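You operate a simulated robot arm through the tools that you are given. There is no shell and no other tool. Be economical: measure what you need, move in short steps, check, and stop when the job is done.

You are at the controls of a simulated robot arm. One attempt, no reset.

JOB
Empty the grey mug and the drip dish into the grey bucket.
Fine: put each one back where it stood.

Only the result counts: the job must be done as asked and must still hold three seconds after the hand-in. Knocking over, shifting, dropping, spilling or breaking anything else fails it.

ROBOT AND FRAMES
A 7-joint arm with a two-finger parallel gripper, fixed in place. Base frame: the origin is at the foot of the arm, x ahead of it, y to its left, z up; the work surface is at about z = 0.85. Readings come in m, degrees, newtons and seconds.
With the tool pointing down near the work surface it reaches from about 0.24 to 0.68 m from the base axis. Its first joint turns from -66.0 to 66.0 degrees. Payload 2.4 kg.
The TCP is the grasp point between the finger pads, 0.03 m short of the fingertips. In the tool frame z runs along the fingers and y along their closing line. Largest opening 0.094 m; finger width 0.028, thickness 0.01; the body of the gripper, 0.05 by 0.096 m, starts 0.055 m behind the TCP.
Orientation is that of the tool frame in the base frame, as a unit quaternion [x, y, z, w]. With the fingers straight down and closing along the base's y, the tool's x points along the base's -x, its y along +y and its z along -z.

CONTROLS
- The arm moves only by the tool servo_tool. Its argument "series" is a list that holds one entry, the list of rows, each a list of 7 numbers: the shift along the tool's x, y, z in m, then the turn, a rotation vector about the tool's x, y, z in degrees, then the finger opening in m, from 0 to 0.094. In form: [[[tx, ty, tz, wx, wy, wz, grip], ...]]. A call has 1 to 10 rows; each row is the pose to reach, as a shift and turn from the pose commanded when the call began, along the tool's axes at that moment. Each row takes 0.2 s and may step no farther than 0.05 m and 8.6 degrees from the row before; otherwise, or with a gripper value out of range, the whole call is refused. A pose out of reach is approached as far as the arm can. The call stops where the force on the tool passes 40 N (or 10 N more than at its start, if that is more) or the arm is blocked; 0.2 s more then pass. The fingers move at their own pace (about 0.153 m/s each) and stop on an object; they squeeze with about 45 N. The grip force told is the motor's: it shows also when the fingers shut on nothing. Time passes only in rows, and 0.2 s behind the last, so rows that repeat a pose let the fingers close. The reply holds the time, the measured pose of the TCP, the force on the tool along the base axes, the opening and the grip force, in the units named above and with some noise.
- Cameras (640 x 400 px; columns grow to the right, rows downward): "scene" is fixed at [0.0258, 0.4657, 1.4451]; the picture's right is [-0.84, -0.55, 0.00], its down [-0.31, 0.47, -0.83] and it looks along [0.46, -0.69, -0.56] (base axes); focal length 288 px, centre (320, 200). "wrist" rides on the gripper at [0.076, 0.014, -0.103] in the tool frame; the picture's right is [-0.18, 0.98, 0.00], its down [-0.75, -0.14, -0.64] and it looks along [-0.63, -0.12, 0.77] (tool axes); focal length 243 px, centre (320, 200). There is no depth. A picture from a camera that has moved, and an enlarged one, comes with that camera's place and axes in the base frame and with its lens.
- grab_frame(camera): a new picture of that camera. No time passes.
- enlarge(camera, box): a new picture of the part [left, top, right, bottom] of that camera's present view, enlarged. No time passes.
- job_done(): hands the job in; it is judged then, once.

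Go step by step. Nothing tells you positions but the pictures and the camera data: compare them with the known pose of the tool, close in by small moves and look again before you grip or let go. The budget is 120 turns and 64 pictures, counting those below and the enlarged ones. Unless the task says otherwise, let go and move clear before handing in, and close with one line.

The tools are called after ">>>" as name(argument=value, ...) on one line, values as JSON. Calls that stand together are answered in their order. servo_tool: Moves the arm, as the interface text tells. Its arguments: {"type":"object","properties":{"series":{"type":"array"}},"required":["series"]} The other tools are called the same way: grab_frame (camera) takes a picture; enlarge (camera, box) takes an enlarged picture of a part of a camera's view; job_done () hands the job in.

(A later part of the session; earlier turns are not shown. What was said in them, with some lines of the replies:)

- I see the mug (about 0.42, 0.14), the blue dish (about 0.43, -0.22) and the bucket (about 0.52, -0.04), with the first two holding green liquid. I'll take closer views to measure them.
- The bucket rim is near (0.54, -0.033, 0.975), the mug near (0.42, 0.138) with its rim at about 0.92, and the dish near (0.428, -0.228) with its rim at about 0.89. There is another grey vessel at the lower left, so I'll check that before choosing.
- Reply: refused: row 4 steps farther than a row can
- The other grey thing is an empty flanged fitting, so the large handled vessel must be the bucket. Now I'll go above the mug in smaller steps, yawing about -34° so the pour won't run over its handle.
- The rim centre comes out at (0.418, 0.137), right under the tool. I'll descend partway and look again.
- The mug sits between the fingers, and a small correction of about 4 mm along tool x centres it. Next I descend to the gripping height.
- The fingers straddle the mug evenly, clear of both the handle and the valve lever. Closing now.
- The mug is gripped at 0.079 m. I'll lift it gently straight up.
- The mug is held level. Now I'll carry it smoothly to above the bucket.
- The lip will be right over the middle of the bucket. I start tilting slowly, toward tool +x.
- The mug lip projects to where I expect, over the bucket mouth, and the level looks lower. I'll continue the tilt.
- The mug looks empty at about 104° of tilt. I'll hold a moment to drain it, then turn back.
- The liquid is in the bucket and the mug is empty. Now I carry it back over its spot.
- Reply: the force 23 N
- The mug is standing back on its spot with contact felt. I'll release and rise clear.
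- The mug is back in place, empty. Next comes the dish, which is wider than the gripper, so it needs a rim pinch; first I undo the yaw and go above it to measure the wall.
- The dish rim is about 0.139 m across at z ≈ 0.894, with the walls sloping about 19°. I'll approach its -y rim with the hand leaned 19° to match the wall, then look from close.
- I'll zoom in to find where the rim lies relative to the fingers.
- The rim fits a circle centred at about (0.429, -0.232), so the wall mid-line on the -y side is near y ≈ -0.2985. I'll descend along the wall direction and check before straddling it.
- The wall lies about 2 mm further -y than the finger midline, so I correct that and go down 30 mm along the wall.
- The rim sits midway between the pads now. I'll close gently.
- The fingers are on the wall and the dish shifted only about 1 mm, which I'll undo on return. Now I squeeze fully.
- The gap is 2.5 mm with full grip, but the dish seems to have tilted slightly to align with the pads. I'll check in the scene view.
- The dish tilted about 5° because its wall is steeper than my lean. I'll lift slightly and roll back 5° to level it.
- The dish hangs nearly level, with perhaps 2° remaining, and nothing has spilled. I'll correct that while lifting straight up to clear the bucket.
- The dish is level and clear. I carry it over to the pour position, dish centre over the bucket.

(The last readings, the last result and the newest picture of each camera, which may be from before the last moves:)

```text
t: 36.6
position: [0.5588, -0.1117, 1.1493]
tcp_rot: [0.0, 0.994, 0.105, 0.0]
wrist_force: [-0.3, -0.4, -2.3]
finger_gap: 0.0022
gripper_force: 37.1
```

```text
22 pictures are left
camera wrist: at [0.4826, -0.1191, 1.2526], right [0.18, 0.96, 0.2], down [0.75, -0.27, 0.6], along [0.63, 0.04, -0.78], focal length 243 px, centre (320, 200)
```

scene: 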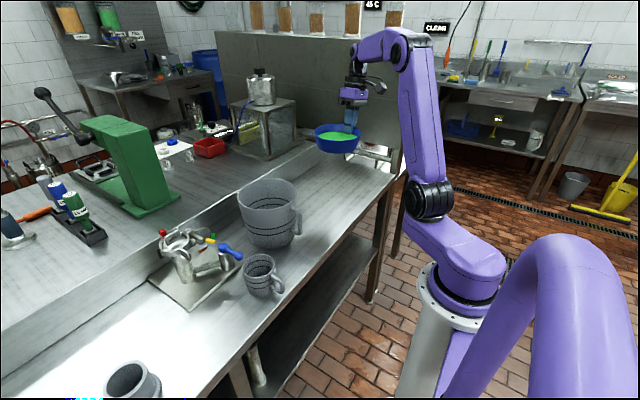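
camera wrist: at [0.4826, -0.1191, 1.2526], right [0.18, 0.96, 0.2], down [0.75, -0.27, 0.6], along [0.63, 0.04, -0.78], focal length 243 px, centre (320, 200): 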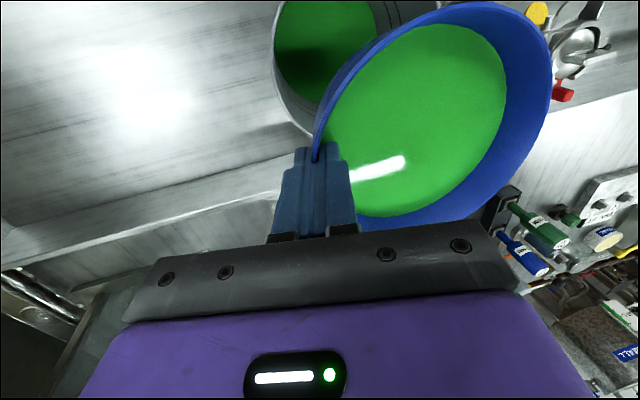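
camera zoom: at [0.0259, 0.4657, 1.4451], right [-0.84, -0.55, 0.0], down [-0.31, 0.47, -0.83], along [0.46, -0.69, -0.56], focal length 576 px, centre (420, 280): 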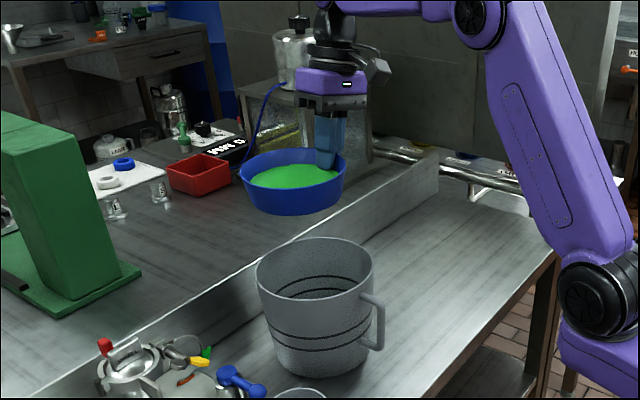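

The lip (toward -x) is over the bucket mouth; the estimated bucket centre is (0.535, -0.033). I begin tilting the dish slowly about the base y-axis.

>>> servo_tool(series=[[[-0.004, 0.004, 0.001, 0, -1.96, -0.42, 0], [-0.008, 0.0078, 0.0017, 0, -5.87, -1.25, 0], [-0.008, 0.0078, 0.0017, 0, -9.78, -2.08, 0], [-0.008, 0.0078, 0.0017, 0, -13.7, -2.91, 0], [-0.008, 0.0078, 0.0017, 0, -17.6, -3.74, 0], [-0.008, 0.0078, 0.0017, 0, -21.5, -4.58, 0], [-0.008, 0.0078, 0.0017, 0, -25.4, -5.41, 0], [-0.008, 0.0078, 0.0017, 0, -29.3, -6.24, 0], [-0.008, 0.0078, 0.0017, 0, -33.3, -7.07, 0], [-0.008, 0.0078, 0.0017, 0, -37.2, -7.9, 0]]])

>>> enlarge(camera="scene", box=[190, 60, 350, 260])

```text
t: 38.8
position: [0.5679, -0.1034, 1.1489]
tcp_rot: [-0.035, 0.94, 0.098, 0.325]
wrist_force: [0.3, -0.3, -3.5]
finger_gap: 0.0021
gripper_force: 37.6
```

```text
2.00 times, centred on (270, 160) of scene
camera zoom: at [0.0259, 0.4657, 1.4451], right [-0.84, -0.55, 0.0], down [-0.31, 0.47, -0.83], along [0.46, -0.69, -0.56], focal length 576 px, centre (420, 280)
```

zoom: 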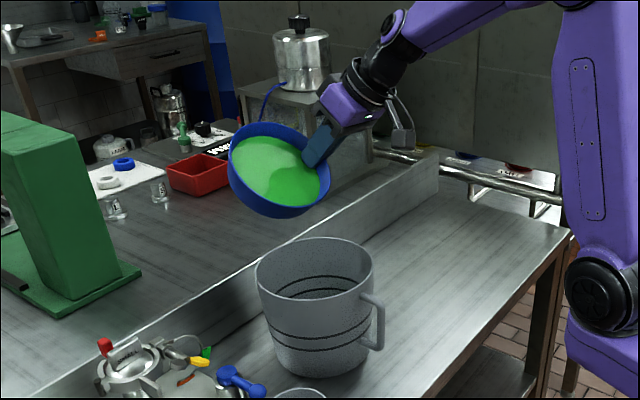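

The lowest lip point projects inside the bucket mouth. I continue the tilt.

>>> servo_tool(series=[[[0, 0, 0, 0, -3.9, -0.83, 0], [0, 0, 0, 0, -7.8, -1.66, 0], [0, 0, 0, 0, -11.7, -2.5, 0], [0, 0, 0, 0, -15.6, -3.33, 0], [0, 0, 0, 0, -19.6, -4.16, 0], [0, 0, 0, 0, -23.5, -5.0, 0], [0, 0, 0, 0, -28.4, -6.03, 0], [0, 0, 0, 0, -33.3, -7.07, 0], [0, 0, 0, 0, -38.1, -8.1, 0], [0, 0, 0, 0, -44.0, -9.36, 0]]])

>>> enlarge(camera="scene", box=[190, 60, 350, 260])

```text
t: 41.0
position: [0.5678, -0.1031, 1.1501]
tcp_rot: [-0.069, 0.744, 0.077, 0.66]
wrist_force: [0.3, -0.9, -0.9]
finger_gap: 0.0021
gripper_force: 37.3
```

```text
2.00 times, centred on (270, 160) of scene
camera zoom: at [0.0258, 0.4657, 1.4451], right [-0.84, -0.55, 0.0], down [-0.31, 0.47, -0.83], along [0.46, -0.69, -0.56], focal length 576 px, centre (420, 280)
```

zoom: 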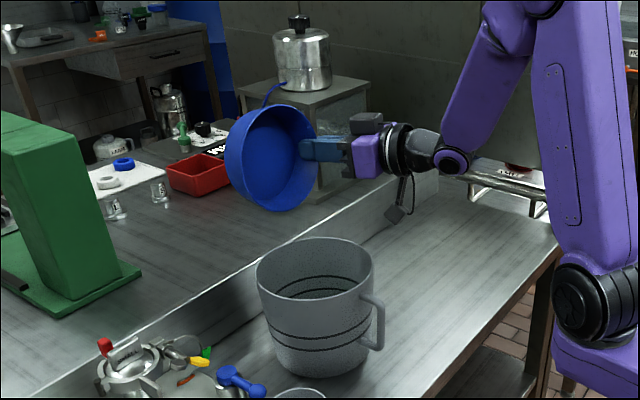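

The dish looks empty. I'll tip it a further 12°, pause to drain, then begin to level.

>>> servo_tool(series=[[[0, 0, 0, 0, -5.9, -1.25, 0], [0, 0, 0, 0, -11.7, -2.5, 0], [0, 0, 0, 0, -11.7, -2.5, 0], [0, 0, 0, 0, -11.7, -2.5, 0], [0, 0, 0, 0, -4.9, -1.04, 0], [0, 0, 0, 0, 2.9, 0.62, 0], [0, 0, 0, 0, 10.8, 2.29, 0], [0, 0, 0, 0, 18.6, 3.95, 0], [0, 0, 0, 0, 26.4, 5.62, 0], [0, 0, 0, 0, 34.2, 7.28, 0]]])

>>> servo_tool(series=[[[0, 0, 0, 0, 7.8, 1.66, 0], [0, 0, 0, 0, 15.6, 3.33, 0], [0, 0, 0, 0, 23.5, 5.0, 0], [0, 0, 0, 0, 31.3, 6.66, 0], [0, 0, 0, 0, 39.1, 8.32, 0], [0, 0, 0, 0, 47.0, 9.98, 0], [0, 0, 0, 0, 47.0, 9.98, 0]]])

>>> grab_frame(camera="wrist")

```text
t: 43.2
position: [0.5682, -0.1032, 1.1491]
tcp_rot: [-0.044, 0.908, 0.096, 0.405]
wrist_force: [-1.1, 0.4, -0.8]
finger_gap: 0.002
gripper_force: 37.0
```

```text
t: 44.8
position: [0.5688, -0.1033, 1.1485]
tcp_rot: [0.0, 0.995, 0.104, -0.001]
wrist_force: [0.3, -0.5, -1.0]
finger_gap: 0.0017
gripper_force: 36.9
```

```text
19 pictures are left
camera wrist: at [0.4916, -0.1111, 1.2527], right [0.18, 0.96, 0.2], down [0.76, -0.27, 0.6], along [0.63, 0.04, -0.78], focal length 243 px, centre (320, 200)
```

wrist: 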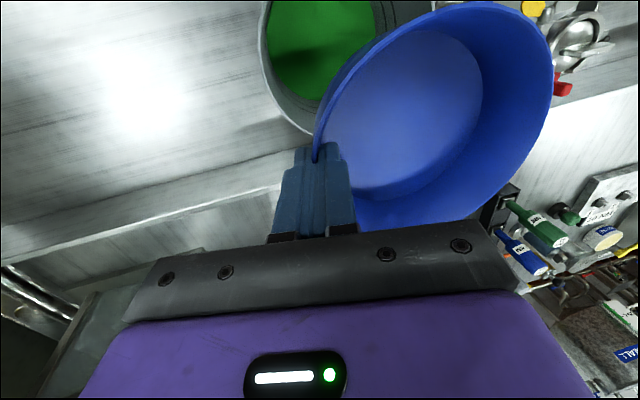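

The dish is empty and the bucket holds the liquid. Now I carry it back above its spot and lower partway.

>>> servo_tool(series=[[[0.01, -0.0135, -0.003, 0, 0, 0, 0], [0.03, -0.0415, -0.0088, 0, 0, 0, 0], [0.055, -0.076, -0.0162, 0, 0, 0, 0], [0.08, -0.1108, -0.0235, 0, 0, 0, 0], [0.105, -0.1454, -0.0309, 0, 0, 0, 0], [0.127, -0.1759, -0.0374, 0, 0, 0, 0], [0.139, -0.1925, -0.0409, 0, 0, 0, 0]]])

>>> servo_tool(series=[[[0, -0.0083, 0.0391, 0, 0, 0, 0], [0, -0.0166, 0.0782, 0, 0, 0, 0], [0, -0.025, 0.1174, 0, 0, 0, 0], [0, -0.0333, 0.1565, 0, 0, 0, 0], [0, -0.0395, 0.186, 0, 0, 0, 0], [0, -0.0416, 0.1957, 0, 0, 0, 0], [0, -0.0416, 0.1957, 0, 0, 0, 0]]])

>>> enlarge(camera="scene", box=[290, 150, 390, 240])

```text
t: 46.4
position: [0.4285, -0.2997, 1.1499]
tcp_rot: [0.0, 0.994, 0.105, 0.0]
wrist_force: [0.1, -0.4, -1.2]
finger_gap: 0.002
gripper_force: 36.3
```

```text
t: 48.0
position: [0.429, -0.3006, 0.9504]
tcp_rot: [0.0, 0.994, 0.105, 0.0]
wrist_force: [0.7, 0.3, -1.3]
finger_gap: 0.0021
gripper_force: 36.8
```

```text
4.44 times, centred on (340, 195) of scene
camera zoom: at [0.0258, 0.4657, 1.4451], right [-0.84, -0.55, 0.0], down [-0.31, 0.47, -0.83], along [0.46, -0.69, -0.56], focal length 1279 px, centre (231, 222)
```

zoom: 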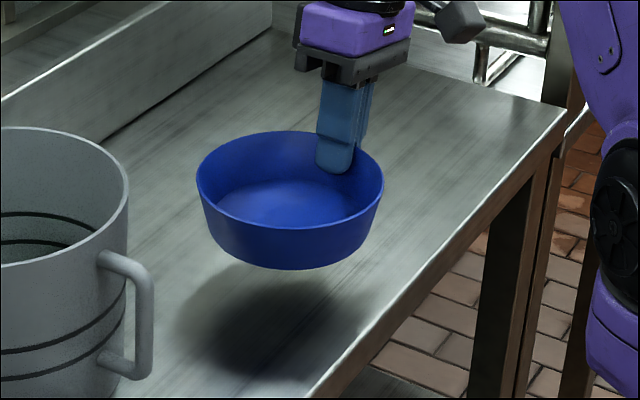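

The dish is level and above its spot. I lower slowly toward contact.

>>> servo_tool(series=[[[0, -0.0042, 0.0196, 0, 0, 0, 0], [0, -0.0079, 0.0372, 0, 0, 0, 0], [0, -0.0094, 0.044, 0, 0, 0, 0], [0, -0.01, 0.047, 0, 0, 0, 0], [0, -0.0104, 0.049, 0, 0, 0, 0], [0, -0.0104, 0.049, 0, 0, 0, 0]]])

>>> enlarge(camera="scene", box=[290, 150, 390, 240])

```text
t: 49.4
position: [0.4285, -0.2993, 0.8995]
tcp_rot: [0.0, 0.995, 0.105, 0.0]
wrist_force: [0.7, 0.7, -1.1]
finger_gap: 0.002
gripper_force: 36.2
```

```text
4.44 times, centred on (340, 195) of scene
camera zoom: at [0.0258, 0.4657, 1.4451], right [-0.84, -0.55, 0.0], down [-0.31, 0.47, -0.83], along [0.46, -0.69, -0.56], focal length 1279 px, centre (231, 222)
```

zoom: 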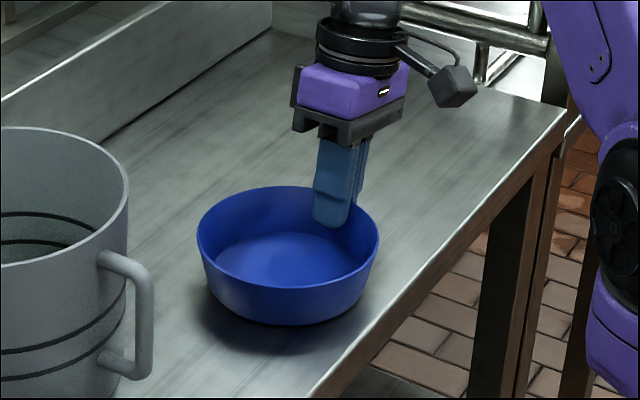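

Very close to the original outline: about 1 mm to the right and 2 mm down remain. I apply that in small steps, watching the force.

>>> servo_tool(series=[[[0.001, -0.0012, 0.0008, 0, 0, 0, 0], [0.001, -0.0014, 0.0018, 0, 0, 0, 0], [0.001, -0.0014, 0.0018, 0, 0, 0, 0]]])

>>> enlarge(camera="scene", box=[290, 150, 390, 240])

```text
t: 50.2
position: [0.4273, -0.301, 0.8983]
tcp_rot: [-0.001, 0.995, 0.104, 0.0]
wrist_force: [-1.7, 4.3, 26.7]
finger_gap: 0.0018
gripper_force: 36.6
```

```text
4.44 times, centred on (340, 195) of scene
camera zoom: at [0.0254, 0.4661, 1.445], right [-0.84, -0.55, 0.0], down [-0.31, 0.47, -0.83], along [0.46, -0.69, -0.56], focal length 1279 px, centre (231, 222)
```

zoom: 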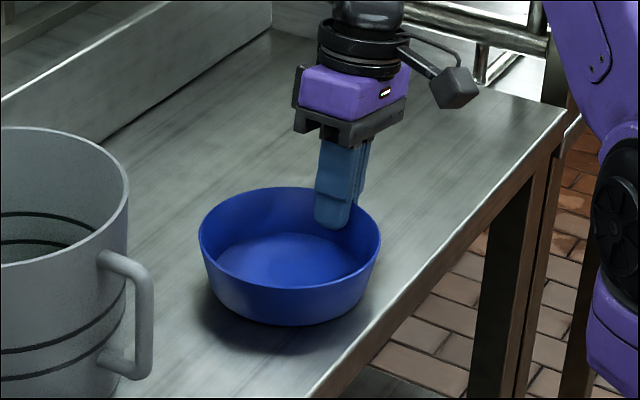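

The dish has made contact and its outline matches the original. I relieve the push and open gently.

>>> servo_tool(series=[[[0, 0, -0.0007, 0, 0, 0, 0], [0, 0, -0.0007, 0, 0, 0, 0.008], [0, 0, -0.0007, 0, 0, 0, 0.018], [0, 0, -0.0007, 0, 0, 0, 0.03], [0, 0, -0.0007, 0, 0, 0, 0.034]]])

>>> enlarge(camera="scene", box=[290, 150, 390, 240])

>>> grab_frame(camera="wrist")

```text
t: 51.4
position: [0.4281, -0.3017, 0.8976]
tcp_rot: [0.0, 0.994, 0.105, 0.001]
wrist_force: [-0.2, 0.6, 0.3]
finger_gap: 0.0339
gripper_force: 0.0
```

```text
4.44 times, centred on (340, 195) of scene
camera zoom: at [0.0258, 0.4657, 1.4451], right [-0.84, -0.55, 0.0], down [-0.31, 0.47, -0.83], along [0.46, -0.69, -0.56], focal length 1279 px, centre (231, 222)
```

zoom: 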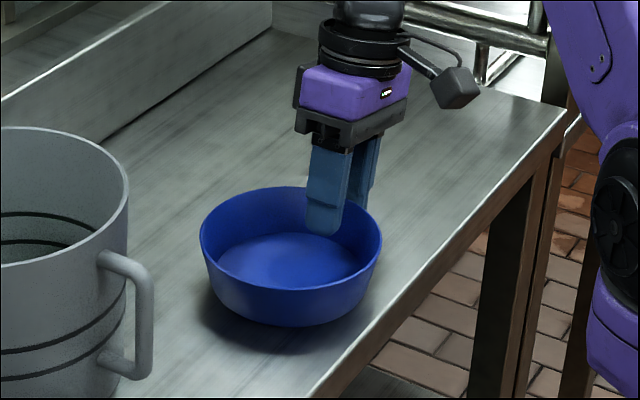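

```text
14 pictures are left
camera wrist: at [0.351, -0.3087, 1.0018], right [0.18, 0.96, 0.2], down [0.75, -0.27, 0.6], along [0.63, 0.04, -0.77], focal length 243 px, centre (320, 200)
```

wrist: 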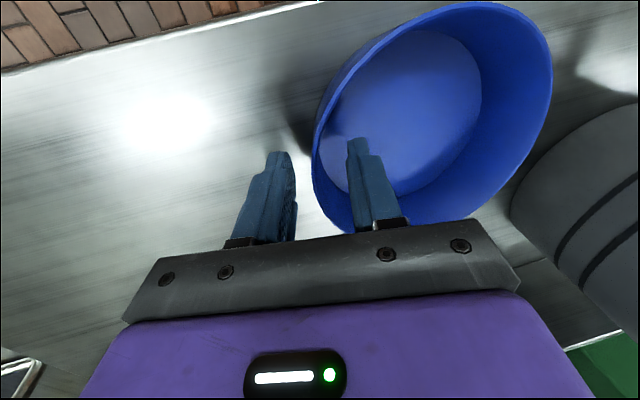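

The dish stands free and flat within about a millimetre of its original spot. I withdraw along the fingers and rise.

>>> servo_tool(series=[[[0, 0, -0.02, 0, 0, 0, 0.034], [0, 0, -0.05, 0, 0, 0, 0.034], [0, 0, -0.09, 0, 0, 0, 0.034], [0, 0, -0.13, 0, 0, 0, 0.04], [0, 0, -0.17, 0, 0, 0, 0.05], [0, 0, -0.2, 0, 0, 0, 0.05]]])

>>> grab_frame(camera="scene")

>>> enlarge(camera="scene", box=[220, 160, 380, 310])

```text
t: 52.8
position: [0.4263, -0.3424, 1.0955]
tcp_rot: [-0.001, 0.995, 0.104, 0.0]
wrist_force: [-0.4, -0.5, -1.2]
finger_gap: 0.0499
gripper_force: 0.0
```

```text
13 pictures are left
```

scene: 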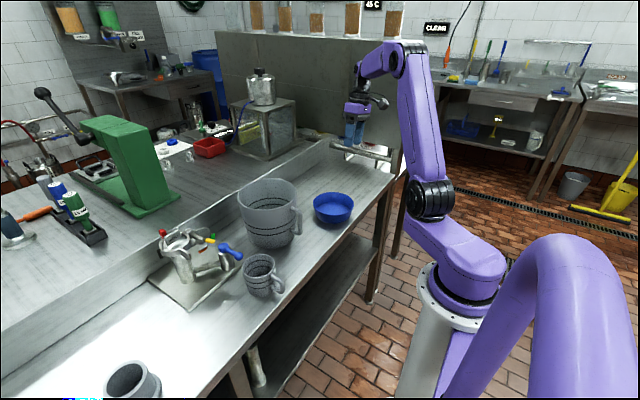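

```text
2.67 times, centred on (300, 235) of scene
camera zoom: at [0.0258, 0.4658, 1.4451], right [-0.84, -0.55, 0.0], down [-0.31, 0.47, -0.83], along [0.46, -0.69, -0.56], focal length 768 px, centre (373, 107)
```

zoom: 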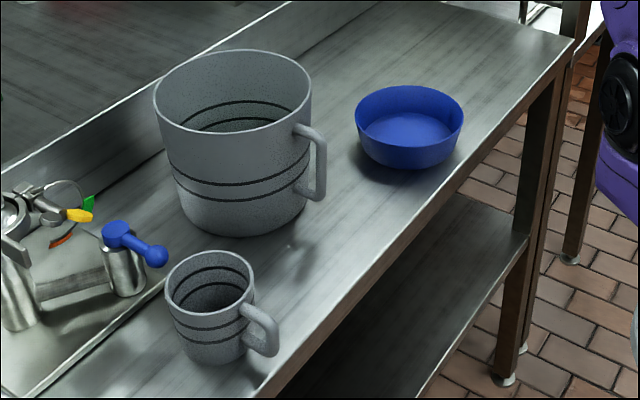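

Both vessels are empty and standing where they began, the bucket hasn't moved and there are no spills in view. The arm is clear, so I hand in.

>>> job_done()

```text
The job is handed in.
```

I emptied the grey mug and the drip dish into the grey bucket and put each back within about a millimetre of where it stood; the final pictures show no spills and nothing else moved.
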